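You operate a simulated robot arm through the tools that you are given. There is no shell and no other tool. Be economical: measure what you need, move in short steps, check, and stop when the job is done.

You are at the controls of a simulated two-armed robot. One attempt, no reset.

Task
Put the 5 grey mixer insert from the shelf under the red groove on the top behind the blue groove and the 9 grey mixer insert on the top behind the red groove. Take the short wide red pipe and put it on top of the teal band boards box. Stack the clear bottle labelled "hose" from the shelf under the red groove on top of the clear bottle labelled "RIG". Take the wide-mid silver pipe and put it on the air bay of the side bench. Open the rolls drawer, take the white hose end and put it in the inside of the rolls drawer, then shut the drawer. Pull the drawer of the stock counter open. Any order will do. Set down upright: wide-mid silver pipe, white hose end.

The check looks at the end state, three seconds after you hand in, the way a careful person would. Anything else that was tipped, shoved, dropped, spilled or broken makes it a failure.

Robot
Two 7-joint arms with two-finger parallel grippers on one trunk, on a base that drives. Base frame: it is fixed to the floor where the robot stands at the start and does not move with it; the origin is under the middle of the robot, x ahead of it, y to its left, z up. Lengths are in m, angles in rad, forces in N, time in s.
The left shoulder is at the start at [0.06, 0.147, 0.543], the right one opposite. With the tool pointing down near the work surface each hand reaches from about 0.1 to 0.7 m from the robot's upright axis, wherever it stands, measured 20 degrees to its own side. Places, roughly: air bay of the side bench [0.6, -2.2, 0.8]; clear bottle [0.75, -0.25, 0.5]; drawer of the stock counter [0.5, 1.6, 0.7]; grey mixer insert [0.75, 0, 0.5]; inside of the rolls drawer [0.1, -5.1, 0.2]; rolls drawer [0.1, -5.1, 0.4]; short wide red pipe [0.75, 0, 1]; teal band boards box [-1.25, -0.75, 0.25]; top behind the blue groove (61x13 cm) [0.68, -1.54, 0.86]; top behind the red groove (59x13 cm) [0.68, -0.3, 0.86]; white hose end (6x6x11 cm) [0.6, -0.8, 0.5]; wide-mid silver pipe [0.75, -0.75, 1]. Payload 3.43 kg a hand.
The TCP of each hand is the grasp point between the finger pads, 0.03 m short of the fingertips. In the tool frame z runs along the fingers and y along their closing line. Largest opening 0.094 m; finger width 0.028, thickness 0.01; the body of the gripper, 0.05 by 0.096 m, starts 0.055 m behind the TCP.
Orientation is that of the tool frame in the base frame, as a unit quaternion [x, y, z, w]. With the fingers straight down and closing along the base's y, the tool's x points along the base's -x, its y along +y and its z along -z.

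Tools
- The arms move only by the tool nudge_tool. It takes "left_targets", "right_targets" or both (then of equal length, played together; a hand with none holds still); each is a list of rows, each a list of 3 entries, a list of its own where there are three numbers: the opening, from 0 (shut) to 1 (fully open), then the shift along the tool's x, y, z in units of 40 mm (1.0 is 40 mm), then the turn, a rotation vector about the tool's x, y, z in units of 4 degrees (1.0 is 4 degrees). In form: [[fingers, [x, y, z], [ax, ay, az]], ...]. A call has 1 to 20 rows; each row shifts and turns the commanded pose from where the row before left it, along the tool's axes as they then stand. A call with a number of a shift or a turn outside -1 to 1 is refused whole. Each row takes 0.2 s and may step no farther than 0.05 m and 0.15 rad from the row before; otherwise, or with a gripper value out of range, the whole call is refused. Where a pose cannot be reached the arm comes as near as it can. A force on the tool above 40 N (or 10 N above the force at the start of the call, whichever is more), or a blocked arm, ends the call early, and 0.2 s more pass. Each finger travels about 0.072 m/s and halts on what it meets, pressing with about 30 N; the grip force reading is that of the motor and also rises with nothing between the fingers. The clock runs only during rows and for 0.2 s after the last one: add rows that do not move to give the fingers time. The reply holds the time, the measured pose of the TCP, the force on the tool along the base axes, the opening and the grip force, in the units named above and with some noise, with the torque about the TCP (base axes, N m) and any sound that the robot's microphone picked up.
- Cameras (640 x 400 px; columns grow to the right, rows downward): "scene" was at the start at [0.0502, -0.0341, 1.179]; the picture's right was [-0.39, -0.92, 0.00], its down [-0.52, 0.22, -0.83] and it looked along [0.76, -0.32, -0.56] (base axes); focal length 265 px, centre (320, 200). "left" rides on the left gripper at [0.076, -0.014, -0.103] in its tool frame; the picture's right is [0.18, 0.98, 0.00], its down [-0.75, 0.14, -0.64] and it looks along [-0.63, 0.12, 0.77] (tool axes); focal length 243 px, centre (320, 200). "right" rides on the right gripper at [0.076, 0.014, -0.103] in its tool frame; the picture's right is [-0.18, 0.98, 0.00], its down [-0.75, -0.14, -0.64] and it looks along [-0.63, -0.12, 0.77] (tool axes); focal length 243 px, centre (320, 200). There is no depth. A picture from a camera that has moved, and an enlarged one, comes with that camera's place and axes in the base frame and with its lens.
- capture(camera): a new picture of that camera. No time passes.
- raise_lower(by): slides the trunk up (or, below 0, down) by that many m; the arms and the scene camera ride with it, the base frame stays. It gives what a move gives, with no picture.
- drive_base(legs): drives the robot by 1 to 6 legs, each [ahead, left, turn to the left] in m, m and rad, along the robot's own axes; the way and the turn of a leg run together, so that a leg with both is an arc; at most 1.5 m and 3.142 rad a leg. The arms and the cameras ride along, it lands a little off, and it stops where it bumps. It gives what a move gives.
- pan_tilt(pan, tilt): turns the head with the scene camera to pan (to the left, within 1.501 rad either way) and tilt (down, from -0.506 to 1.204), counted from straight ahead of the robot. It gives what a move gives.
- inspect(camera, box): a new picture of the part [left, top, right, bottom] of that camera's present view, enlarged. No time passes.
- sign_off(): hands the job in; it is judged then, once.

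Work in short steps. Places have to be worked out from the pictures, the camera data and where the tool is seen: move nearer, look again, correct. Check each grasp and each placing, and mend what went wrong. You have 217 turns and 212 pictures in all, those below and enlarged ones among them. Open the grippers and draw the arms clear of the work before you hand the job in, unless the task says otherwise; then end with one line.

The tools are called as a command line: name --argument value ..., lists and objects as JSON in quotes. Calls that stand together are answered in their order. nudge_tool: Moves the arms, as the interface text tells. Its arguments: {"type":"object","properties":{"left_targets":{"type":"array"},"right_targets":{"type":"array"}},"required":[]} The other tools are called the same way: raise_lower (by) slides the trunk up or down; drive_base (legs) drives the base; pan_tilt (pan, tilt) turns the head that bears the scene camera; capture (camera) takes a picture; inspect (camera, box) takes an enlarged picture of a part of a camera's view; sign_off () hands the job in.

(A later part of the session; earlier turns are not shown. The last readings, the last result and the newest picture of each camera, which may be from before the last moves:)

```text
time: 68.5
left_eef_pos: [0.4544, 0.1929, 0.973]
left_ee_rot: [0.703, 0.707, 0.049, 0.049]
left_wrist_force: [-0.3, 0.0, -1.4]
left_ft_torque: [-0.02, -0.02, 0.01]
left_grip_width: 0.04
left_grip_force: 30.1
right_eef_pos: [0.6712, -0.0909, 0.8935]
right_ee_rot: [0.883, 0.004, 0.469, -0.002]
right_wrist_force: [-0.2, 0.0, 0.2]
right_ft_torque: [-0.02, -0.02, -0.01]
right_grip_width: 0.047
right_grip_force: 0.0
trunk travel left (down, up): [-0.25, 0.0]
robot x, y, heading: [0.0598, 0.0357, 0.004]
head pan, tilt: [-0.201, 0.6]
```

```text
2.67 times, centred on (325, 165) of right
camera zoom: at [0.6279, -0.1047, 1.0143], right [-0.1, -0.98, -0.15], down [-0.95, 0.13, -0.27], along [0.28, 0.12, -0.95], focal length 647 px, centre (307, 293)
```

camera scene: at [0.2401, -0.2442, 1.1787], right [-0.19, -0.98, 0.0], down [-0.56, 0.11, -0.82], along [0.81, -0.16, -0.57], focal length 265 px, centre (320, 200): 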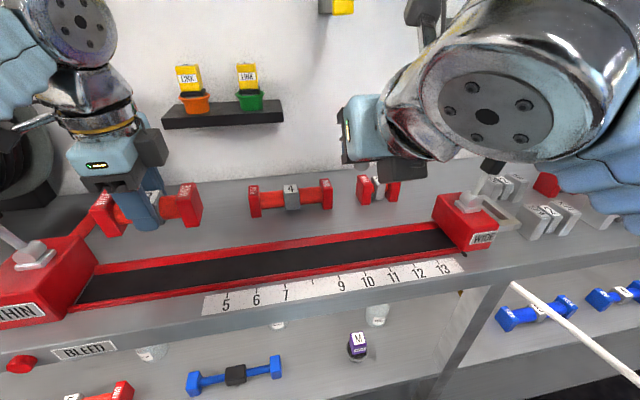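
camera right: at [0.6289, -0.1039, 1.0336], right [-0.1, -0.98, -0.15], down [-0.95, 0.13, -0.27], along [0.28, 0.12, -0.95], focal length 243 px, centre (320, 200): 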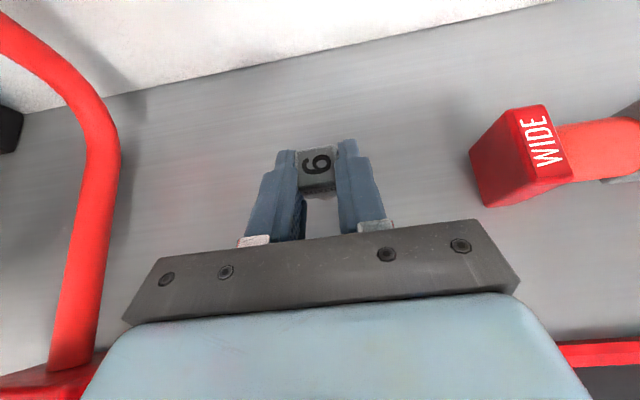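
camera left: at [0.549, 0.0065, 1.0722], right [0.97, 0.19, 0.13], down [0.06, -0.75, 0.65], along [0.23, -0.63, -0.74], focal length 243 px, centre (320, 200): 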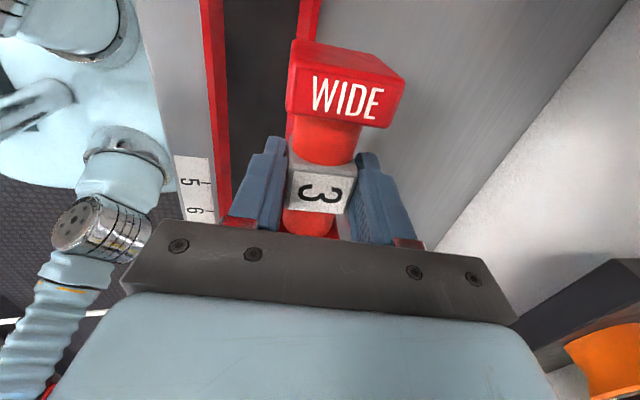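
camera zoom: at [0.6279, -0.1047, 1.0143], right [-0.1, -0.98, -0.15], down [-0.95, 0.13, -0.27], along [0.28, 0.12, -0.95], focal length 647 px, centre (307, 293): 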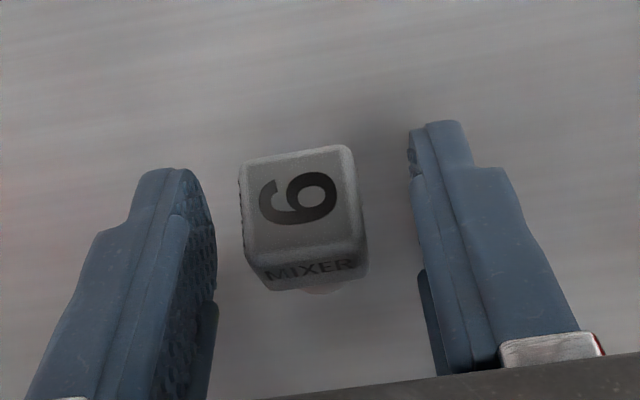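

9 stands upright behind the red groove. Retreat the right hand along its axis.

nudge_tool --right_targets '[[0.5, [0, 0, -0.6], [0, 0, 0]], [0.6, [0, 0, -1], [0, 0, 0]], [0.8, [0, 0, -1], [0, 0, 0]], [0.8, [0, 0, -1], [0, 0, 0]], [0.8, [0, 0, -1], [0, 0, 0]], [0.8, [0, 0, -1], [0, 0, 0]], [0.8, [0, 0, -1], [0, 0, 0]]]'

capture --camera "right"

```text
time: 70.1
left_eef_pos: [0.4545, 0.1912, 0.9746]
left_ee_rot: [0.703, 0.708, 0.048, 0.049]
left_wrist_force: [1.0, 0.5, -1.7]
left_ft_torque: [0.02, 0.05, -0.04]
left_grip_width: 0.0401
left_grip_force: 30.5
right_eef_pos: [0.4494, -0.0933, 1.0419]
right_ee_rot: [0.883, 0.004, 0.47, -0.001]
right_wrist_force: [0.8, -0.3, -0.7]
right_ft_torque: [0.0, 0.02, 0.01]
right_grip_width: 0.0751
right_grip_force: 0.0
trunk travel left (down, up): [-0.25, 0.0]
robot x, y, heading: [0.0601, 0.0357, 0.005]
head pan, tilt: [-0.201, 0.6]
```

```text
148 pictures are left
camera right: at [0.4071, -0.1074, 1.1628], right [-0.1, -0.98, -0.15], down [-0.95, 0.13, -0.27], along [0.28, 0.12, -0.95], focal length 243 px, centre (320, 200)
```

right: 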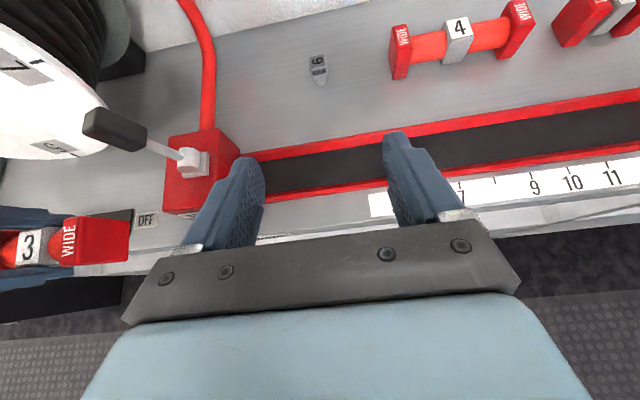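

Next the HOSE bottle. Its stacking on RIG needs a near-horizontal hand (under the top), so I'll use pitch 80° and a 25° yaw to pass between the red and blue pipes. First back off and move left.

drive_base --legs '[[-0.21, 0, 0], [0, 0.18, 0]]'

nudge_tool --right_targets '[[1, [-0.829, 0, 0.559], [0, 0, 0]], [1, [-0.829, 0, 0.559], [0, 0, 0]], [1, [-0.829, 0, 0.559], [0, 0, 0]], [1, [-0.829, 0, 0.559], [0, 0, 0]], [1, [-0.829, 0, 0.559], [0, 0, 0]], [1, [-0.829, 0, 0.559], [0, 0, 0]], [1, [-0.829, 0, 0.559], [0, 0, 0]], [1, [-0.829, 0, 0.559], [0, 0, 0]], [1, [-0.829, 0, 0.559], [0, 0, 0]], [1, [0, 0, 0.5], [0, 1, 0]], [1, [0, 0, 0.5], [0, 1, 0]], [1, [0, 0, 0.5], [0, 1, 0]], [1, [0, 0, 0.5], [0, 1, 0]], [1, [0, 0, 0], [0, 1, 0]], [1, [0, 0, 0], [0, 1, 0]]]'

```text
time: 72.8
left_eef_pos: [0.2493, 0.3659, 0.9745]
left_ee_rot: [0.708, 0.703, 0.048, 0.049]
left_wrist_force: [-0.3, -0.5, -2.5]
left_ft_torque: [0.02, -0.04, -0.02]
left_grip_width: 0.0403
left_grip_force: 30.3
right_eef_pos: [0.241, 0.0838, 1.042]
right_ee_rot: [0.883, -0.002, 0.47, 0.002]
right_wrist_force: [-0.1, 0.1, -0.6]
right_ft_torque: [0.03, 0.02, 0.03]
right_grip_width: 0.0752
right_grip_force: 0.1
trunk travel left (down, up): [-0.25, 0.0]
robot x, y, heading: [-0.146, 0.2187, -0.006]
head pan, tilt: [-0.201, 0.6]
```

```text
time: 76.0
left_eef_pos: [0.2483, 0.3675, 0.9747]
left_ee_rot: [0.708, 0.703, 0.048, 0.049]
left_wrist_force: [0.2, 0.6, -1.4]
left_ft_torque: [0.0, -0.03, 0.03]
left_grip_width: 0.0402
left_grip_force: 29.6
right_eef_pos: [0.3567, 0.1031, 0.6819]
right_ee_rot: [0.765, -0.003, 0.644, 0.002]
right_wrist_force: [-0.4, -0.4, 0.3]
right_ft_torque: [-0.03, 0.02, 0.02]
right_grip_width: 0.0942
right_grip_force: 0.0
right hand out of reach, approached as far as the arm can: row 7, 8, 9, 10
trunk travel left (down, up): [-0.25, 0.0]
robot x, y, heading: [-0.1463, 0.2187, -0.012]
head pan, tilt: [-0.201, 0.6]
```

Pitch is 80°. Now yaw +25°, shift right and lower to bottle mid-height.

nudge_tool --right_targets '[[1, [0, 0.35, 0], [0.88, 0, -0.155]], [1, [0, 0.35, 0], [0.88, 0, -0.155]], [1, [0, 0.35, 0], [0.88, 0, -0.155]], [1, [0, 0.35, 0], [0.88, 0, -0.155]], [1, [0, 0.35, 0], [0.88, 0, -0.155]], [1, [0, 0.35, 0], [0.88, 0, -0.155]], [1, [0, 0.35, 0], [0.88, 0, -0.155]], [1, [-0.985, 0, 0.174], [0, 0, 0]], [1, [-0.985, 0, 0.174], [0, 0, 0]], [1, [-0.985, 0, 0.174], [0, 0, 0]]]'

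capture --camera "right"

capture --camera "scene"

```text
time: 78.2
left_eef_pos: [0.2489, 0.368, 0.9746]
left_ee_rot: [0.709, 0.702, 0.049, 0.048]
left_wrist_force: [-0.5, 0.2, -1.9]
left_ft_torque: [-0.01, -0.01, -0.03]
left_grip_width: 0.0398
left_grip_force: 30.0
right_eef_pos: [0.3876, 0.0098, 0.5663]
right_ee_rot: [0.747, 0.164, 0.629, -0.138]
right_wrist_force: [-0.3, -1.2, 0.7]
right_ft_torque: [0.01, 0.0, -0.05]
right_grip_width: 0.0939
right_grip_force: 0.1
right hand out of reach, approached as far as the arm can: row 1, 2
trunk travel left (down, up): [-0.25, 0.0]
robot x, y, heading: [-0.1475, 0.2211, -0.007]
head pan, tilt: [-0.201, 0.6]
```

```text
147 pictures are left
camera right: at [0.3136, -0.041, 0.6583], right [0.38, -0.91, -0.18], down [-0.75, -0.19, -0.63], along [0.54, 0.38, -0.75], focal length 243 px, centre (320, 200)
```

right: 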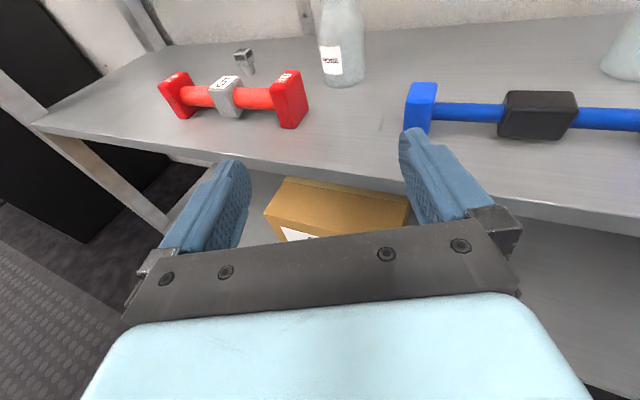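

```text
146 pictures are left
camera scene: at [-0.0922, 0.1995, 1.1788], right [-0.21, -0.98, 0.0], down [-0.55, 0.12, -0.83], along [0.81, -0.17, -0.56], focal length 265 px, centre (320, 200)
```

scene: 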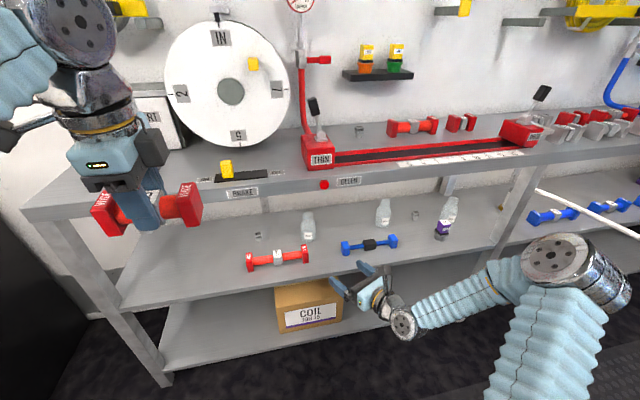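

Bottle centre ≈(0.665,0.10); the gap between red and blue blocks is y −0.005…0.126. Align sideways and advance 20 cm horizontally.

nudge_tool --right_targets '[[0.85, [0, 0.9, 0], [0, 0, 0]], [0.85, [0.174, 0, 0.985], [0, 0, 0]], [0.85, [0.174, 0, 0.985], [0, 0, 0]], [0.85, [0.174, 0, 0.985], [0, 0, 0]], [0.85, [0.174, 0, 0.985], [0, 0, 0]]]'

capture --camera "right"

```text
time: 79.4
left_eef_pos: [0.2491, 0.3677, 0.9748]
left_ee_rot: [0.708, 0.703, 0.047, 0.049]
left_wrist_force: [0.2, -1.5, -2.3]
left_ft_torque: [0.03, 0.02, 0.02]
left_grip_width: 0.0402
left_grip_force: 29.8
right_eef_pos: [0.547, 0.0422, 0.5645]
right_ee_rot: [0.748, 0.165, 0.628, -0.138]
right_wrist_force: [-0.1, -0.1, 0.6]
right_ft_torque: [0.02, 0.0, -0.01]
right_grip_width: 0.0798
right_grip_force: 0.2
trunk travel left (down, up): [-0.25, 0.0]
robot x, y, heading: [-0.1452, 0.2225, -0.007]
head pan, tilt: [-0.201, 0.6]
```

```text
145 pictures are left
camera right: at [0.4732, -0.0072, 0.6578], right [0.38, -0.91, -0.18], down [-0.75, -0.19, -0.63], along [0.54, 0.38, -0.75], focal length 243 px, centre (320, 200)
```

right: 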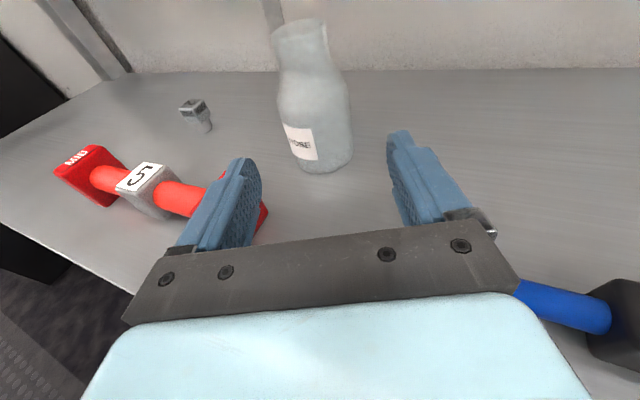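

Bottle ≈(0.655,0.102), nearly centred. Advance 12 cm with a 6 mm correction and close gently.

nudge_tool --right_targets '[[0.85, [0.174, -0.15, 0.985], [0, 0, 0]], [0.85, [0.174, 0, 0.985], [0, 0, 0]], [0.85, [0.17, 0, 0.96], [0, 0, 0]]]'

capture --camera "right"

```text
time: 80.2
left_eef_pos: [0.2479, 0.367, 0.9739]
left_ee_rot: [0.708, 0.703, 0.049, 0.049]
left_wrist_force: [-0.6, 0.8, -1.8]
left_ft_torque: [0.01, -0.01, 0.02]
left_grip_width: 0.0403
left_grip_force: 30.2
right_eef_pos: [0.6541, 0.0985, 0.5632]
right_ee_rot: [0.749, 0.164, 0.628, -0.138]
right_wrist_force: [0.0, -0.2, 0.6]
right_ft_torque: [0.01, -0.02, 0.03]
right_grip_width: 0.0803
right_grip_force: 0.0
trunk travel left (down, up): [-0.25, 0.0]
robot x, y, heading: [-0.1439, 0.2171, -0.004]
head pan, tilt: [-0.201, 0.6]
```

```text
144 pictures are left
camera right: at [0.5808, 0.0485, 0.6566], right [0.38, -0.91, -0.18], down [-0.75, -0.19, -0.63], along [0.54, 0.38, -0.75], focal length 243 px, centre (320, 200)
```

right: 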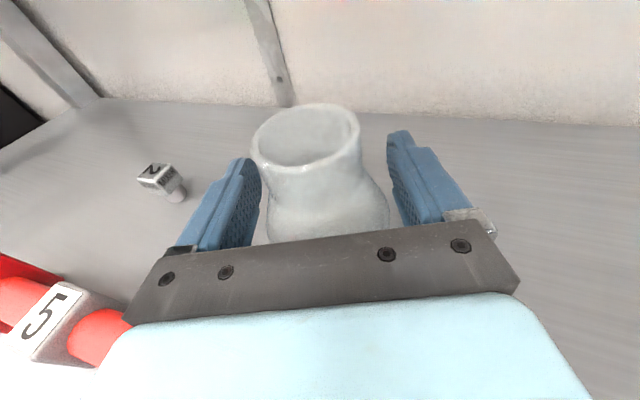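

Bottle is between the fingers. Close and lift 3 cm.

nudge_tool --right_targets '[[0.6, [0, 0, 0], [0, 0, 0]], [0.3, [0, 0, 0], [0, 0, 0]], [0.3, [0, 0, 0], [0, 0, 0]], [0.3, [0.5, 0, -0.09], [0, 0, 0]]]'

capture --camera "right"

```text
time: 81.2
left_eef_pos: [0.2496, 0.3664, 0.9734]
left_ee_rot: [0.708, 0.703, 0.049, 0.048]
left_wrist_force: [-0.7, -0.3, -2.3]
left_ft_torque: [-0.02, 0.0, 0.0]
left_grip_width: 0.0401
left_grip_force: 29.6
right_eef_pos: [0.6524, 0.0972, 0.5855]
right_ee_rot: [0.748, 0.165, 0.628, -0.138]
right_wrist_force: [0.0, 0.7, 0.0]
right_ft_torque: [0.01, 0.0, 0.01]
right_grip_width: 0.0621
right_grip_force: 29.6
trunk travel left (down, up): [-0.25, 0.0]
robot x, y, heading: [-0.1483, 0.22, -0.004]
head pan, tilt: [-0.201, 0.6]
```

```text
143 pictures are left
camera right: at [0.5795, 0.0486, 0.6777], right [0.38, -0.91, -0.18], down [-0.75, -0.19, -0.63], along [0.54, 0.38, -0.75], focal length 243 px, centre (320, 200)
```

right: 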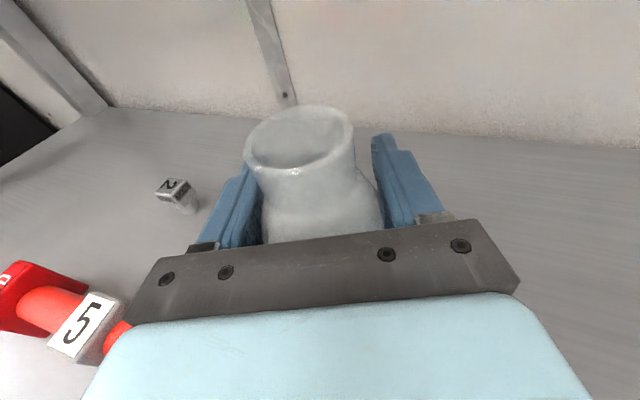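

Grasped (62 mm). Lift 4 cm more and retract straight back out of the shelf.

nudge_tool --right_targets '[[0.3, [0.5, 0, -0.088], [0, 0, 0]], [0.3, [0.5, 0, -0.088], [0, 0, 0]], [0.3, [-0.174, 0, -0.985], [0, 0, 0]], [0.3, [-0.174, 0, -0.985], [0, 0, 0]], [0.3, [-0.174, 0, -0.985], [0, 0, 0]], [0.3, [-0.174, 0, -0.985], [0, 0, 0]], [0.3, [-0.174, 0, -0.985], [0, 0, 0]], [0.3, [-0.174, 0, -0.985], [0, 0, 0]], [0.3, [-0.174, 0, -0.985], [0, 0, 0]], [0.3, [-0.09, 0, -0.5], [0, 0, 0]]]'

capture --camera "scene"

```text
time: 83.4
left_eef_pos: [0.2484, 0.3673, 0.9739]
left_ee_rot: [0.708, 0.703, 0.048, 0.049]
left_wrist_force: [0.1, -0.6, -2.4]
left_ft_torque: [0.0, 0.01, 0.0]
left_grip_width: 0.0402
left_grip_force: 29.6
right_eef_pos: [0.377, -0.0264, 0.6244]
right_ee_rot: [0.748, 0.164, 0.628, -0.137]
right_wrist_force: [0.4, -0.4, -1.0]
right_ft_torque: [-0.01, 0.0, -0.01]
right_grip_width: 0.0625
right_grip_force: 30.1
trunk travel left (down, up): [-0.25, 0.0]
robot x, y, heading: [-0.1452, 0.2188, -0.007]
head pan, tilt: [-0.201, 0.6]
```

```text
142 pictures are left
camera scene: at [-0.0919, 0.1994, 1.1787], right [-0.21, -0.98, 0.0], down [-0.55, 0.12, -0.82], along [0.81, -0.17, -0.57], focal length 265 px, centre (320, 200)
```

scene: 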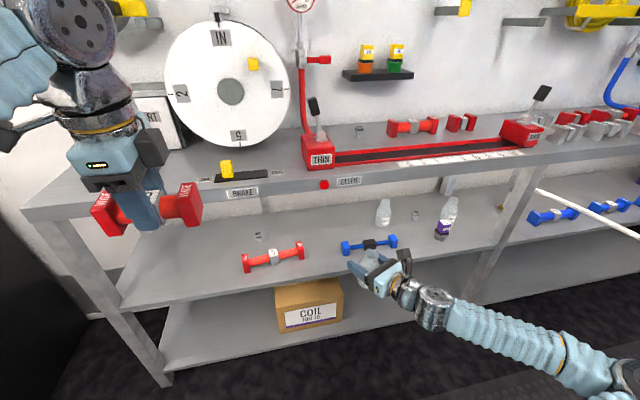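

Out cleanly. Yaw back to straight ahead while raising ~8 cm, then drive right so the bottle faces RIG.

nudge_tool --right_targets '[[0.3, [0.27, 0, -0.048], [-0.88, 0, 0.155]], [0.3, [0.27, 0, -0.048], [-0.88, 0, 0.155]], [0.3, [0.27, 0, -0.048], [-0.88, 0, 0.155]], [0.3, [0.27, 0, -0.048], [-0.88, 0, 0.155]], [0.3, [0.27, 0, -0.048], [-0.88, 0, 0.155]], [0.3, [0.27, 0, -0.048], [-0.88, 0, 0.155]], [0.3, [0.27, 0, -0.048], [-0.88, 0, 0.155]]]'

drive_base --legs '[[0, -0.46, 0]]'

capture --camera "scene"

capture --camera "right"

```text
time: 85.0
left_eef_pos: [0.2482, 0.3682, 0.9743]
left_ee_rot: [0.708, 0.703, 0.048, 0.048]
left_wrist_force: [0.4, -0.3, -2.0]
left_ft_torque: [0.03, -0.01, 0.0]
left_grip_width: 0.0403
left_grip_force: 30.2
right_eef_pos: [0.377, -0.0261, 0.6991]
right_ee_rot: [0.766, -0.003, 0.643, 0.002]
right_wrist_force: [0.3, -0.5, 0.1]
right_ft_torque: [-0.01, -0.05, -0.03]
right_grip_width: 0.0622
right_grip_force: 30.5
trunk travel left (down, up): [-0.25, 0.0]
robot x, y, heading: [-0.1435, 0.2207, -0.007]
head pan, tilt: [-0.201, 0.6]
```

```text
time: 87.8
left_eef_pos: [0.2459, -0.0912, 0.9758]
left_ee_rot: [0.706, 0.704, 0.048, 0.049]
left_wrist_force: [1.2, 0.4, -1.7]
left_ft_torque: [-0.03, -0.01, 0.01]
left_grip_width: 0.0397
left_grip_force: 30.1
right_eef_pos: [0.3762, -0.4834, 0.6999]
right_ee_rot: [0.766, 0.0, 0.643, 0.0]
right_wrist_force: [0.0, -0.1, -0.5]
right_ft_torque: [0.01, 0.02, 0.0]
right_grip_width: 0.062
right_grip_force: 30.5
trunk travel left (down, up): [-0.25, 0.0]
robot x, y, heading: [-0.1514, -0.2415, -0.002]
head pan, tilt: [-0.201, 0.6]
```

```text
141 pictures are left
camera scene: at [-0.0944, -0.2609, 1.1787], right [-0.2, -0.98, 0.0], down [-0.55, 0.11, -0.82], along [0.81, -0.17, -0.57], focal length 265 px, centre (320, 200)
```

scene: 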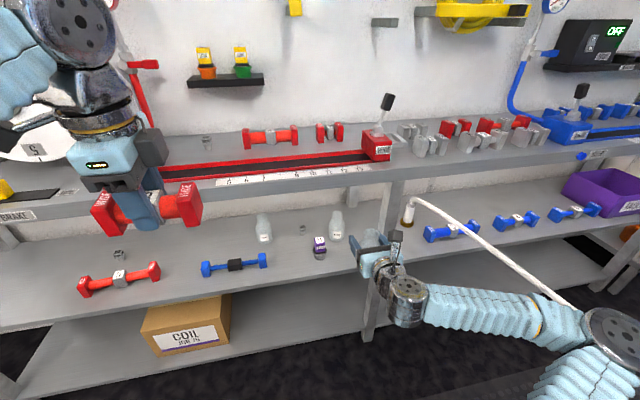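

```text
140 pictures are left
camera right: at [0.2889, -0.4977, 0.7924], right [-0.03, -0.98, -0.18], down [-0.76, 0.14, -0.63], along [0.65, 0.12, -0.75], focal length 243 px, centre (320, 200)
```

right: 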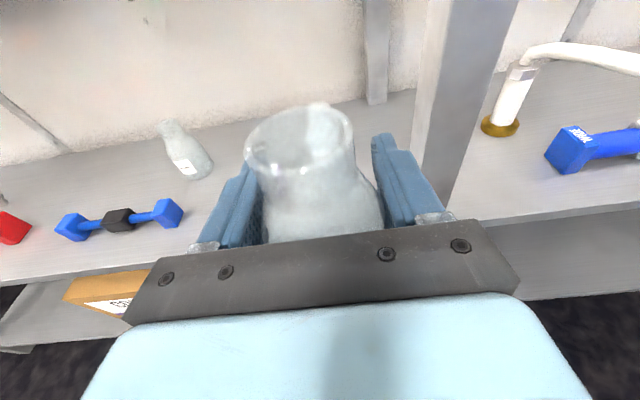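

I zoom the scene view on RIG to locate its neck precisely.

inspect --camera "scene" --box '[290, 195, 410, 270]'

```text
5.33 times, centred on (350, 232) of scene
camera zoom: at [-0.0944, -0.2609, 1.1787], right [-0.2, -0.98, 0.0], down [-0.55, 0.11, -0.82], along [0.81, -0.17, -0.57], focal length 1415 px, centre (160, 27)
```

zoom: 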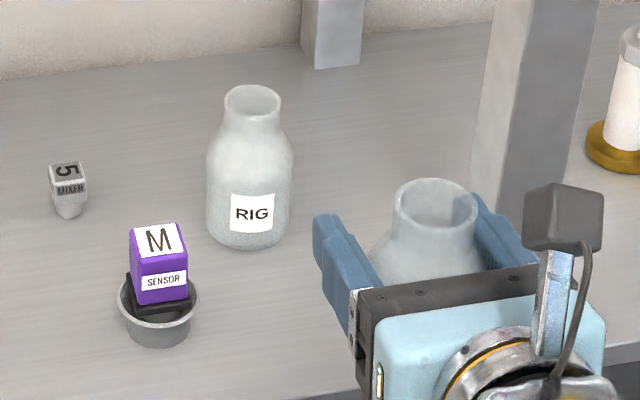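

RIG ≈(0.637,-0.47), mouth z≈0.60; held bottle's base is at z≈0.63. Advance 20 cm at that height and look again.

nudge_tool --right_targets '[[0.3, [-0.072, -0.05, 1.0], [0, 0, 0]], [0.3, [0.174, -0.05, 0.985], [0, 0, 0]], [0.3, [0.174, -0.05, 0.985], [0, 0, 0]], [0.3, [0.174, -0.05, 0.985], [0, 0, 0]], [0.3, [0.174, -0.05, 0.985], [0, 0, 0]]]'

inspect --camera "scene" --box '[290, 195, 410, 270]'

capture --camera "right"

```text
time: 89.0
left_eef_pos: [0.2457, -0.0925, 0.9748]
left_ee_rot: [0.706, 0.704, 0.049, 0.048]
left_wrist_force: [-1.0, 0.0, -0.9]
left_ft_torque: [0.02, 0.02, -0.02]
left_grip_width: 0.04
left_grip_force: 30.0
right_eef_pos: [0.5758, -0.4754, 0.6906]
right_ee_rot: [0.766, -0.001, 0.643, 0.001]
right_wrist_force: [0.1, -0.4, -0.2]
right_ft_torque: [-0.04, -0.01, 0.01]
right_grip_width: 0.0622
right_grip_force: 29.7
trunk travel left (down, up): [-0.25, 0.0]
robot x, y, heading: [-0.1473, -0.246, -0.006]
head pan, tilt: [-0.201, 0.6]
```

```text
5.33 times, centred on (350, 232) of scene
camera zoom: at [-0.0946, -0.2611, 1.1787], right [-0.2, -0.98, 0.0], down [-0.55, 0.11, -0.82], along [0.81, -0.17, -0.57], focal length 1415 px, centre (160, 27)
```

zoom: 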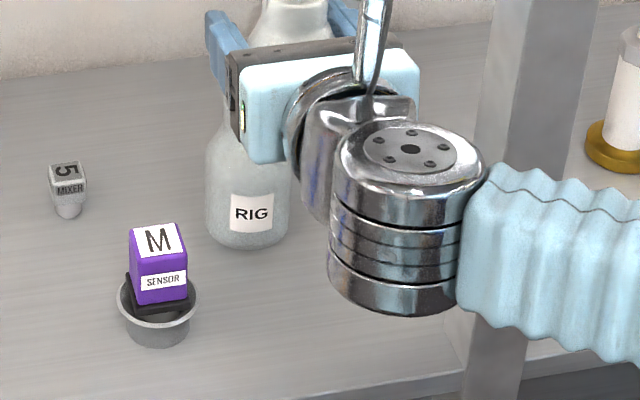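

```text
137 pictures are left
camera right: at [0.4872, -0.4898, 0.7841], right [-0.03, -0.98, -0.18], down [-0.76, 0.14, -0.63], along [0.65, 0.12, -0.75], focal length 243 px, centre (320, 200)
```

right: 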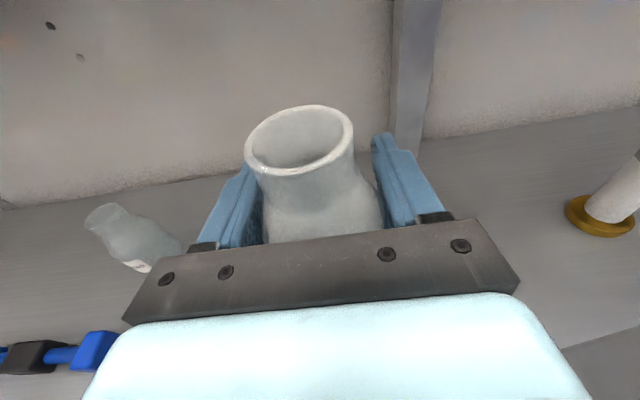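

View is partly blocked but I can servo on the columns: RIG's axis is at zoom column ≈250. Advance the remaining 6.5 cm and look.

nudge_tool --right_targets '[[0.3, [0.145, -0.03, 0.82], [0, 0, 0]], [0.3, [0.145, -0.03, 0.82], [0, 0, 0]]]'

inspect --camera "scene" --box '[290, 175, 410, 250]'

capture --camera "right"

```text
time: 89.6
left_eef_pos: [0.247, -0.0916, 0.9743]
left_ee_rot: [0.706, 0.704, 0.049, 0.05]
left_wrist_force: [-0.2, -0.4, -1.1]
left_ft_torque: [0.05, -0.03, -0.04]
left_grip_width: 0.0401
left_grip_force: 30.1
right_eef_pos: [0.6432, -0.4712, 0.6895]
right_ee_rot: [0.766, -0.001, 0.643, 0.001]
right_wrist_force: [0.3, 0.1, 0.2]
right_ft_torque: [0.0, -0.02, -0.01]
right_grip_width: 0.062
right_grip_force: 29.8
trunk travel left (down, up): [-0.25, 0.0]
robot x, y, heading: [-0.1499, -0.2466, -0.0]
head pan, tilt: [-0.201, 0.6]
```

```text
5.33 times, centred on (350, 212) of scene
camera zoom: at [-0.0945, -0.2611, 1.1787], right [-0.2, -0.98, 0.0], down [-0.55, 0.11, -0.82], along [0.81, -0.17, -0.57], focal length 1415 px, centre (160, 133)
```

zoom: 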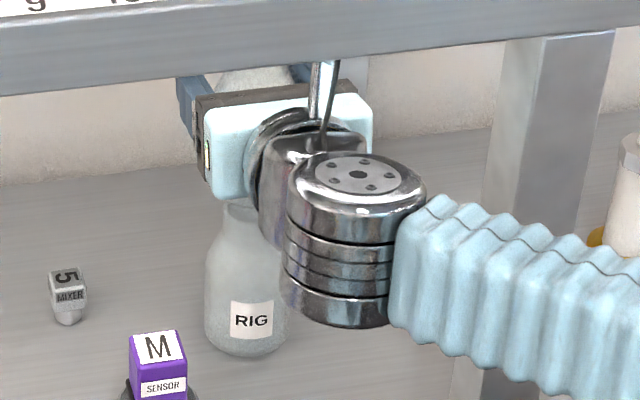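

```text
135 pictures are left
camera right: at [0.5549, -0.4861, 0.7825], right [-0.03, -0.98, -0.18], down [-0.76, 0.14, -0.63], along [0.65, 0.12, -0.75], focal length 243 px, centre (320, 200)
```

right: 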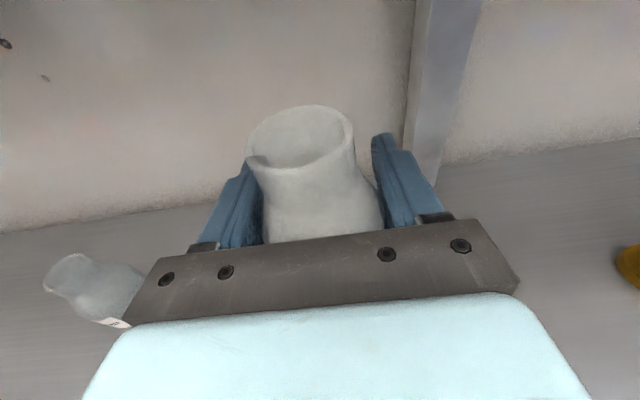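

Columns match (held ≈255, RIG ≈250–254). Lower in small steps until contact.

nudge_tool --right_targets '[[0.3, [-0.2, 0, 0.035], [0, 0, 0]], [0.3, [-0.1, 0, 0.018], [0, 0, 0]], [0.3, [0, 0, 0], [0, 0, 0]]]'

nudge_tool --right_targets '[[0.3, [-0.1, 0, 0.018], [0, 0, 0]], [0.3, [0, 0, 0], [0, 0, 0]]]'

```text
time: 90.4
left_eef_pos: [0.2462, -0.0919, 0.9745]
left_ee_rot: [0.707, 0.704, 0.048, 0.048]
left_wrist_force: [-0.8, 0.4, -1.5]
left_ft_torque: [-0.01, -0.01, 0.01]
left_grip_width: 0.0402
left_grip_force: 29.9
right_eef_pos: [0.6432, -0.4716, 0.6768]
right_ee_rot: [0.766, -0.001, 0.643, 0.001]
right_wrist_force: [0.9, 0.3, -1.2]
right_ft_torque: [-0.02, -0.01, 0.0]
right_grip_width: 0.0621
right_grip_force: 30.5
trunk travel left (down, up): [-0.25, 0.0]
robot x, y, heading: [-0.1529, -0.2434, -0.004]
head pan, tilt: [-0.201, 0.6]
```

```text
time: 91.0
left_eef_pos: [0.2459, -0.0925, 0.974]
left_ee_rot: [0.707, 0.704, 0.048, 0.048]
left_wrist_force: [0.0, -0.6, -2.5]
left_ft_torque: [0.0, -0.02, 0.03]
left_grip_width: 0.0403
left_grip_force: 30.0
right_eef_pos: [0.6427, -0.4722, 0.6747]
right_ee_rot: [0.766, 0.0, 0.643, 0.001]
right_wrist_force: [0.7, -0.2, -0.4]
right_ft_torque: [-0.01, -0.01, 0.03]
right_grip_width: 0.0622
right_grip_force: 30.3
trunk travel left (down, up): [-0.25, 0.0]
robot x, y, heading: [-0.1506, -0.2446, -0.001]
head pan, tilt: [-0.201, 0.6]
```

nudge_tool --right_targets '[[0.3, [-0.09, 0, 0.016], [0, 0, 0]], [0.3, [0, 0, 0], [0, 0, 0]]]'

nudge_tool --right_targets '[[0.3, [-0.09, 0, 0.016], [0, 0, 0]], [0.3, [0, 0, 0], [0, 0, 0]]]'

inspect --camera "scene" --box '[290, 175, 410, 250]'

```text
time: 91.6
left_eef_pos: [0.2444, -0.0917, 0.9758]
left_ee_rot: [0.707, 0.704, 0.048, 0.048]
left_wrist_force: [0.0, 0.0, -2.0]
left_ft_torque: [-0.02, 0.03, -0.01]
left_grip_width: 0.0398
left_grip_force: 29.9
right_eef_pos: [0.6426, -0.4709, 0.6742]
right_ee_rot: [0.764, 0.0, 0.645, 0.001]
right_wrist_force: [1.5, -3.0, 17.5]
right_ft_torque: [-0.18, 0.3, 0.07]
right_grip_width: 0.0621
right_grip_force: 30.3
trunk travel left (down, up): [-0.25, 0.0]
robot x, y, heading: [-0.1508, -0.2455, -0.001]
head pan, tilt: [-0.201, 0.6]
```

```text
time: 92.2
left_eef_pos: [0.2444, -0.091, 0.974]
left_ee_rot: [0.706, 0.704, 0.049, 0.049]
left_wrist_force: [-0.1, 0.3, -1.6]
left_ft_torque: [0.0, -0.01, -0.01]
left_grip_width: 0.04
left_grip_force: 30.3
right_eef_pos: [0.6404, -0.4707, 0.6683]
right_ee_rot: [0.765, 0.0, 0.644, 0.001]
right_wrist_force: [2.0, -2.5, 23.7]
right_ft_torque: [-0.09, 0.37, 0.02]
right_grip_width: 0.0624
right_grip_force: 29.7
trunk travel left (down, up): [-0.25, 0.0]
robot x, y, heading: [-0.1532, -0.2442, -0.003]
head pan, tilt: [-0.201, 0.6]
```

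```text
5.33 times, centred on (350, 212) of scene
camera zoom: at [-0.0964, -0.2604, 1.1789], right [-0.2, -0.98, 0.0], down [-0.55, 0.11, -0.83], along [0.81, -0.17, -0.56], focal length 1415 px, centre (160, 133)
```

zoom: 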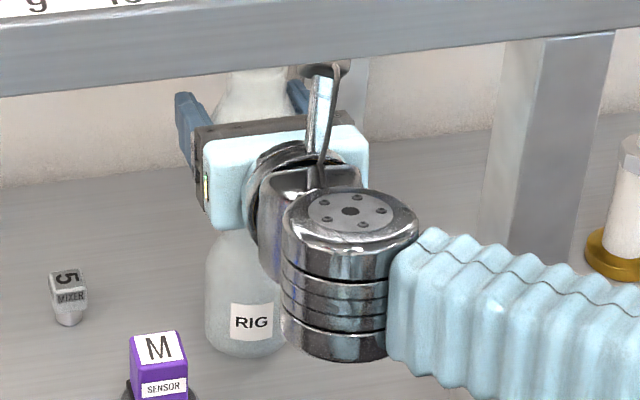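

Contact made (bottle rests on RIG). Ease the press by ~5 mm, then open slowly.

nudge_tool --right_targets '[[0.3, [0.11, 0, -0.02], [0, 0, 0]], [0.3, [0, 0, 0], [0, 0, 0]]]'

nudge_tool --right_targets '[[0.7, [0, 0, 0], [0, 0, 0]], [0.75, [0, 0, 0], [0, 0, 0]], [0.85, [0, 0, 0], [0, 0, 0]], [0.9, [0, 0, 0], [0, 0, 0]]]'

capture --camera "right"

inspect --camera "scene" --box '[290, 175, 410, 250]'

```text
time: 92.8
left_eef_pos: [0.2447, -0.0919, 0.9744]
left_ee_rot: [0.707, 0.704, 0.048, 0.048]
left_wrist_force: [0.0, 0.1, -2.6]
left_ft_torque: [0.02, 0.01, 0.0]
left_grip_width: 0.04
left_grip_force: 29.7
right_eef_pos: [0.6411, -0.4723, 0.6694]
right_ee_rot: [0.766, 0.0, 0.643, 0.0]
right_wrist_force: [1.6, -0.6, 6.2]
right_ft_torque: [-0.05, -0.07, 0.0]
right_grip_width: 0.0623
right_grip_force: 29.7
trunk travel left (down, up): [-0.25, 0.0]
robot x, y, heading: [-0.15, -0.2456, -0.004]
head pan, tilt: [-0.201, 0.6]
```

```text
time: 93.8
left_eef_pos: [0.2462, -0.0924, 0.9747]
left_ee_rot: [0.707, 0.704, 0.048, 0.048]
left_wrist_force: [-0.3, -0.7, -1.7]
left_ft_torque: [0.0, -0.01, 0.01]
left_grip_width: 0.0401
left_grip_force: 30.3
right_eef_pos: [0.6417, -0.4703, 0.6706]
right_ee_rot: [0.766, -0.001, 0.643, 0.001]
right_wrist_force: [0.8, -0.7, -0.4]
right_ft_torque: [0.0, 0.01, -0.01]
right_grip_width: 0.0844
right_grip_force: 0.1
trunk travel left (down, up): [-0.25, 0.0]
robot x, y, heading: [-0.1499, -0.2437, -0.005]
head pan, tilt: [-0.201, 0.6]
```

```text
133 pictures are left
camera right: at [0.5538, -0.4853, 0.7638], right [-0.03, -0.98, -0.18], down [-0.76, 0.14, -0.63], along [0.65, 0.12, -0.75], focal length 243 px, centre (320, 200)
```

right: 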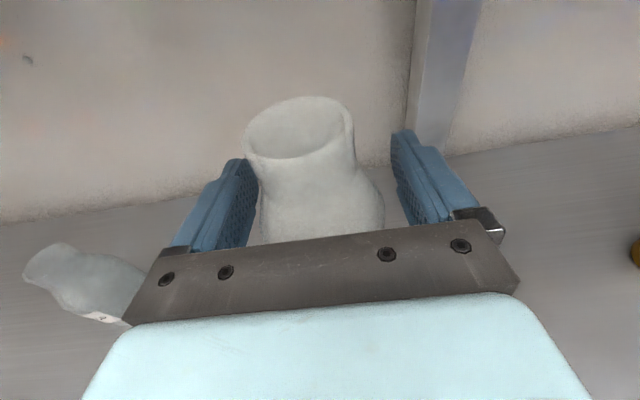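

```text
5.33 times, centred on (350, 212) of scene
camera zoom: at [-0.0944, -0.2609, 1.1787], right [-0.2, -0.98, 0.0], down [-0.55, 0.11, -0.82], along [0.81, -0.17, -0.57], focal length 1415 px, centre (160, 133)
```

zoom: 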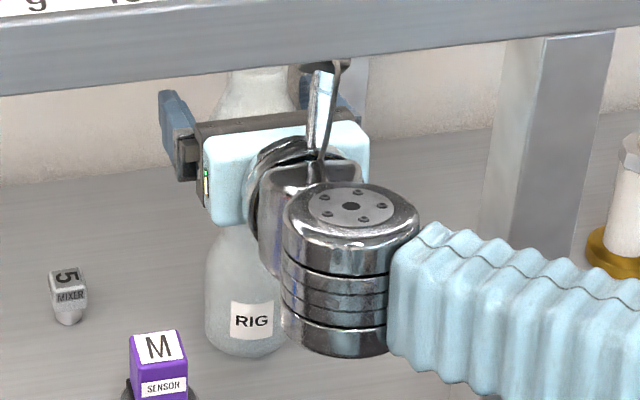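

The stack stands. Open fully and retract straight back.

nudge_tool --right_targets '[[1, [0, -0.06, 0], [0, 0, 0]], [1, [0, 0, 0], [0, 0, 0]], [1, [-0.087, 0, -0.49], [0, 0, 0]], [1, [-0.174, 0, -0.985], [0, 0, 0]], [1, [-0.174, 0, -0.985], [0, 0, 0]], [1, [-0.174, 0, -0.985], [0, 0, 0]], [1, [-0.174, 0, -0.985], [0, 0, 0]], [1, [-0.174, 0, -0.985], [0, 0, 0]], [1, [-0.174, 0, -0.985], [0, 0, 0]]]'

capture --camera "right"

inspect --camera "scene" --box '[280, 165, 440, 265]'

```text
time: 95.8
left_eef_pos: [0.2455, -0.0915, 0.9736]
left_ee_rot: [0.706, 0.705, 0.048, 0.048]
left_wrist_force: [0.0, -0.5, -2.6]
left_ft_torque: [0.02, 0.05, -0.01]
left_grip_width: 0.0398
left_grip_force: 29.5
right_eef_pos: [0.3825, -0.469, 0.6719]
right_ee_rot: [0.766, -0.001, 0.643, 0.001]
right_wrist_force: [-0.4, 0.7, -0.7]
right_ft_torque: [-0.01, -0.01, 0.0]
right_grip_width: 0.0943
right_grip_force: 0.0
trunk travel left (down, up): [-0.25, 0.0]
robot x, y, heading: [-0.1486, -0.2445, -0.001]
head pan, tilt: [-0.201, 0.6]
```

```text
131 pictures are left
camera right: at [0.295, -0.4829, 0.7646], right [-0.03, -0.98, -0.18], down [-0.76, 0.14, -0.63], along [0.65, 0.12, -0.75], focal length 243 px, centre (320, 200)
```

right: 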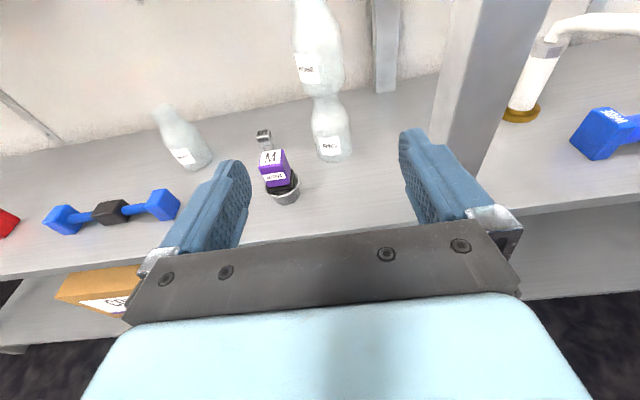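

```text
4.00 times, centred on (360, 215) of scene
camera zoom: at [-0.0942, -0.2608, 1.1787], right [-0.2, -0.98, 0.0], down [-0.55, 0.11, -0.82], along [0.81, -0.17, -0.57], focal length 1061 px, centre (160, 140)
```

zoom: 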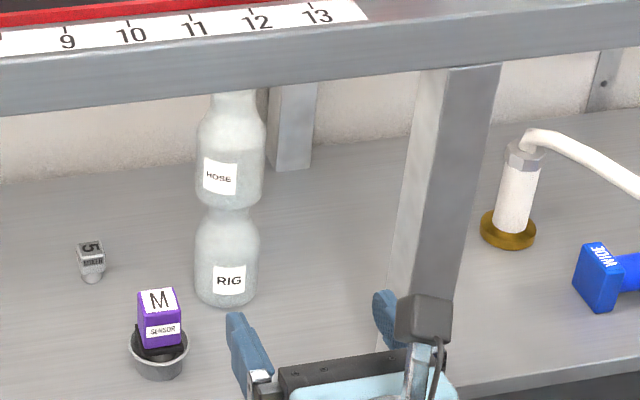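

Stack is good (HOSE on RIG). Next the red pipe to the BOARDS box: back off and turn around to face the rack.

drive_base --legs '[[-0.2, 0.1, 0], [0, 0, 1.57]]'

pan_tilt --pan 1.2 --tilt 0.5

capture --camera "scene"

```text
time: 101.3
left_eef_pos: [-0.4981, 0.2512, 0.9749]
left_ee_rot: [0.003, 0.998, 0.069, 0.0]
left_wrist_force: [0.4, 0.2, -2.6]
left_ft_torque: [-0.03, 0.03, 0.03]
left_grip_width: 0.04
left_grip_force: 29.3
right_eef_pos: [-0.1192, 0.3885, 0.6711]
right_ee_rot: [0.543, 0.541, 0.456, -0.453]
right_wrist_force: [0.3, 1.0, -0.1]
right_ft_torque: [0.04, -0.02, 0.01]
right_grip_width: 0.0941
right_grip_force: 0.1
trunk travel left (down, up): [-0.25, 0.0]
robot x, y, heading: [-0.3486, -0.146, 1.563]
head pan, tilt: [-0.201, 0.6]
```

```text
time: 102.8
left_eef_pos: [-0.498, 0.2511, 0.9743]
left_ee_rot: [0.002, 0.998, 0.068, 0.0]
left_wrist_force: [0.8, 0.8, -1.7]
left_ft_torque: [-0.01, -0.01, -0.03]
left_grip_width: 0.0401
left_grip_force: 30.0
right_eef_pos: [-0.1202, 0.3873, 0.6717]
right_ee_rot: [0.543, 0.541, 0.455, -0.453]
right_wrist_force: [0.0, -0.1, 0.3]
right_ft_torque: [0.04, -0.03, -0.01]
right_grip_width: 0.0941
right_grip_force: 0.0
trunk travel left (down, up): [-0.25, 0.0]
robot x, y, heading: [-0.3447, -0.1369, 1.565]
head pan, tilt: [1.201, 0.499]
```

```text
129 pictures are left
camera scene: at [-0.4333, -0.1408, 1.1878], right [0.37, 0.93, 0.0], down [0.45, -0.18, -0.88], along [-0.82, 0.32, -0.48], focal length 265 px, centre (320, 200)
```

scene: 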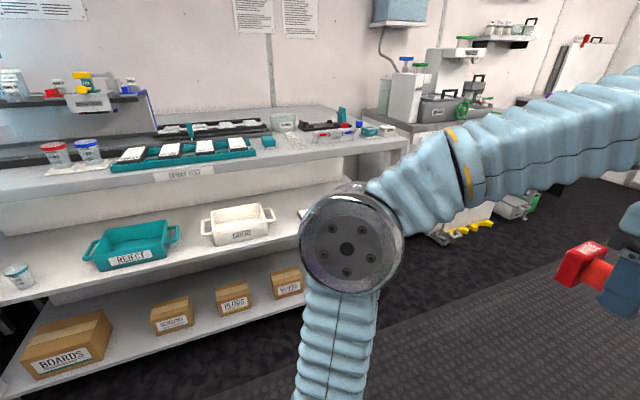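

Turn the rest of the way to face the rack and look.

drive_base --legs '[[0, 0, 1.57]]'

pan_tilt --pan 0.5 --tilt 0.6

capture --camera "scene"

```text
time: 107.0
left_eef_pos: [-0.7409, -0.297, 0.9745]
left_ee_rot: [-0.704, 0.707, 0.048, -0.048]
left_wrist_force: [-0.4, -0.6, -1.9]
left_ft_torque: [-0.01, -0.02, -0.01]
left_grip_width: 0.0403
left_grip_force: 30.3
right_eef_pos: [-0.8794, 0.0805, 0.6712]
right_ee_rot: [0.0, 0.765, 0.0, -0.644]
right_wrist_force: [0.3, -0.6, -0.7]
right_ft_torque: [0.01, -0.01, 0.0]
right_grip_width: 0.0942
right_grip_force: 0.0
trunk travel left (down, up): [-0.25, 0.0]
robot x, y, heading: [-0.3473, -0.1464, 3.138]
head pan, tilt: [1.201, 0.499]
```

```text
time: 108.1
left_eef_pos: [-0.7429, -0.2961, 0.9744]
left_ee_rot: [-0.704, 0.707, 0.048, -0.048]
left_wrist_force: [1.3, -0.4, -1.9]
left_ft_torque: [-0.01, -0.01, 0.0]
left_grip_width: 0.0398
left_grip_force: 29.8
right_eef_pos: [-0.8796, 0.0808, 0.6721]
right_ee_rot: [0.0, 0.766, 0.001, -0.643]
right_wrist_force: [-0.2, 0.1, 0.4]
right_ft_torque: [0.01, 0.04, 0.0]
right_grip_width: 0.0939
right_grip_force: 0.0
trunk travel left (down, up): [-0.25, 0.0]
robot x, y, heading: [-0.3492, -0.1486, 3.136]
head pan, tilt: [0.499, 0.6]
```

```text
128 pictures are left
camera scene: at [-0.3964, -0.1867, 1.1787], right [-0.48, 0.88, 0.0], down [0.5, 0.27, -0.83], along [-0.73, -0.39, -0.56], focal length 265 px, centre (320, 200)
```

scene: 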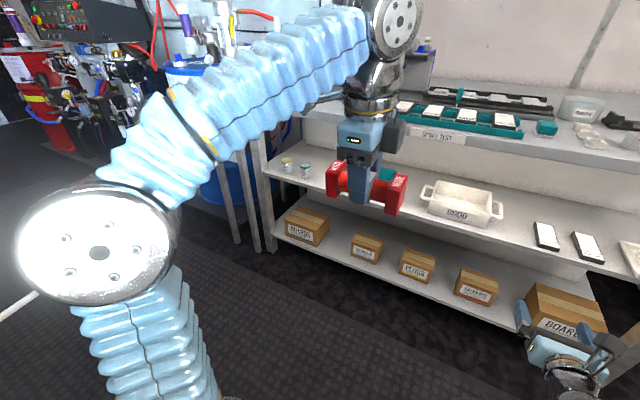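

Two BOARDS boxes; zoom on both to find the teal band.

inspect --camera "scene" --box '[270, 195, 350, 255]'

inspect --camera "scene" --box '[510, 270, 630, 360]'

```text
6.67 times, centred on (310, 225) of scene
camera zoom: at [-0.3964, -0.1867, 1.1787], right [-0.48, 0.88, 0.0], down [0.5, 0.27, -0.83], along [-0.73, -0.39, -0.56], focal length 1769 px, centre (387, 33)
```

zoom: 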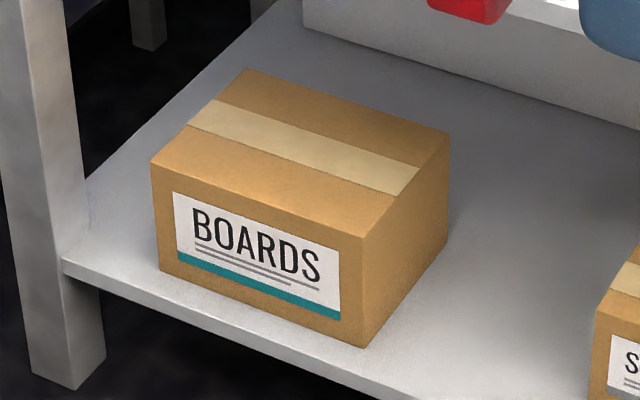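

```text
4.44 times, centred on (570, 315) of scene
camera zoom: at [-0.3964, -0.1867, 1.1787], right [-0.48, 0.88, 0.0], down [0.5, 0.27, -0.83], along [-0.73, -0.39, -0.56], focal length 1179 px, centre (-791, -311)
```

zoom: 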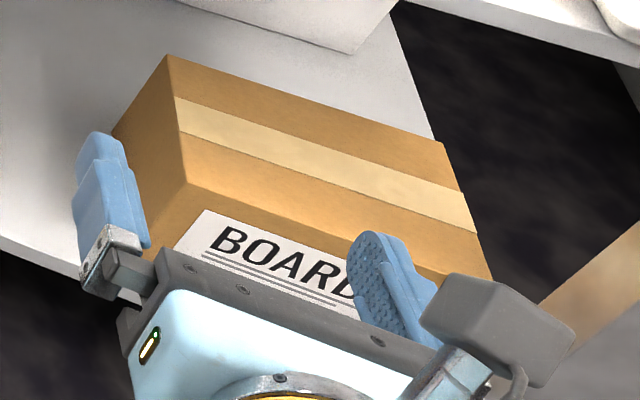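

The left box has the teal band: front x≈-1.30, y −0.70…−0.89, top z≈0.28, with a shelf above at ~0.5. I'll pitch the left hand forward to horizontal (the red pipe need not be upright), lowering it as it turns.

nudge_tool --left_targets '[[0, [0, -0.17, 0.47], [-1, 0, 0]], [0, [0, -0.17, 0.47], [-1, 0, 0]], [0, [0, -0.17, 0.47], [-1, 0, 0]], [0, [0, -0.17, 0.47], [-1, 0, 0]], [0, [0, -0.25, 0.43], [-1, 0, 0]], [0, [0, -0.32, 0.38], [-1, 0, 0]], [0, [0, -0.32, 0.38], [-1, 0, 0]], [0, [0, -0.32, 0.38], [-1, 0, 0]], [0, [0, -0.32, 0.38], [-1, 0, 0]], [0, [0, -0.38, 0.3], [-1, 0, 0]], [0, [0, -0.43, 0.25], [-1, 0, 0]], [0, [0, -0.43, 0.25], [-1, 0, 0]], [0, [0, -0.43, 0.25], [-1, 0, 0]], [0, [0, -0.43, 0.25], [-1, 0, 0]], [0, [0, -0.45, 0.2], [-1, 0, 0]], [0, [0, -0.49, 0.09], [-1, 0, 0]], [0, [0, -0.49, 0.09], [-1, 0, 0]], [0, [0, -0.49, 0.09], [-1, 0, 0]], [0, [0, -0.49, 0.09], [-1, 0, 0]], [0, [0, -0.5, 0.05], [-1, 0, 0]]]'

capture --camera "scene"

capture --camera "left"

```text
time: 112.3
left_eef_pos: [-0.8477, -0.2343, 0.6921]
left_ee_rot: [-0.508, 0.509, 0.493, -0.49]
left_wrist_force: [0.1, 1.0, -2.2]
left_ft_torque: [-0.04, -0.05, -0.01]
left_grip_width: 0.0401
left_grip_force: 30.2
left hand out of reach, approached as far as the arm can: row 11, 12, 13, 14, 15, 16, 17, 18, 19, 20
right_eef_pos: [-0.8794, 0.0809, 0.6713]
right_ee_rot: [0.001, 0.766, 0.001, -0.643]
right_wrist_force: [0.5, 0.7, -0.1]
right_ft_torque: [0.0, -0.02, 0.01]
right_grip_width: 0.094
right_grip_force: 0.0
trunk travel left (down, up): [-0.25, 0.0]
robot x, y, heading: [-0.3522, -0.1435, 3.136]
head pan, tilt: [0.499, 0.6]
```

```text
125 pictures are left
camera scene: at [-0.3962, -0.1866, 1.1787], right [-0.48, 0.88, 0.0], down [0.5, 0.27, -0.83], along [-0.73, -0.39, -0.56], focal length 265 px, centre (320, 200)
```

scene: 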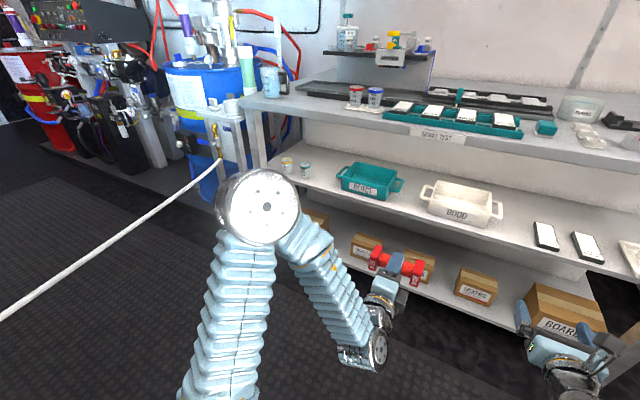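

```text
124 pictures are left
camera left: at [-0.744, -0.31, 0.6787], right [-0.04, -0.18, 0.98], down [0.64, 0.75, 0.16], along [-0.77, 0.63, 0.09], focal length 243 px, centre (320, 200)
```

left: 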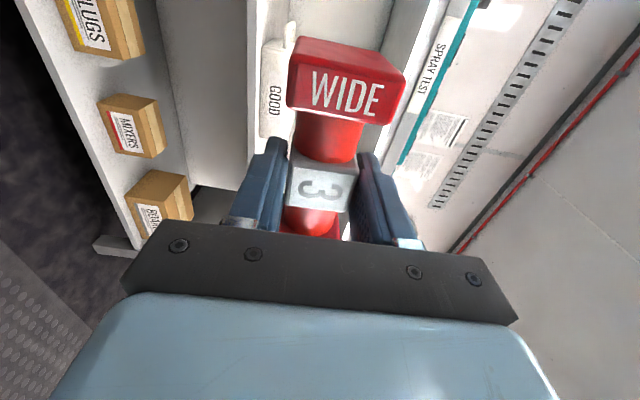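

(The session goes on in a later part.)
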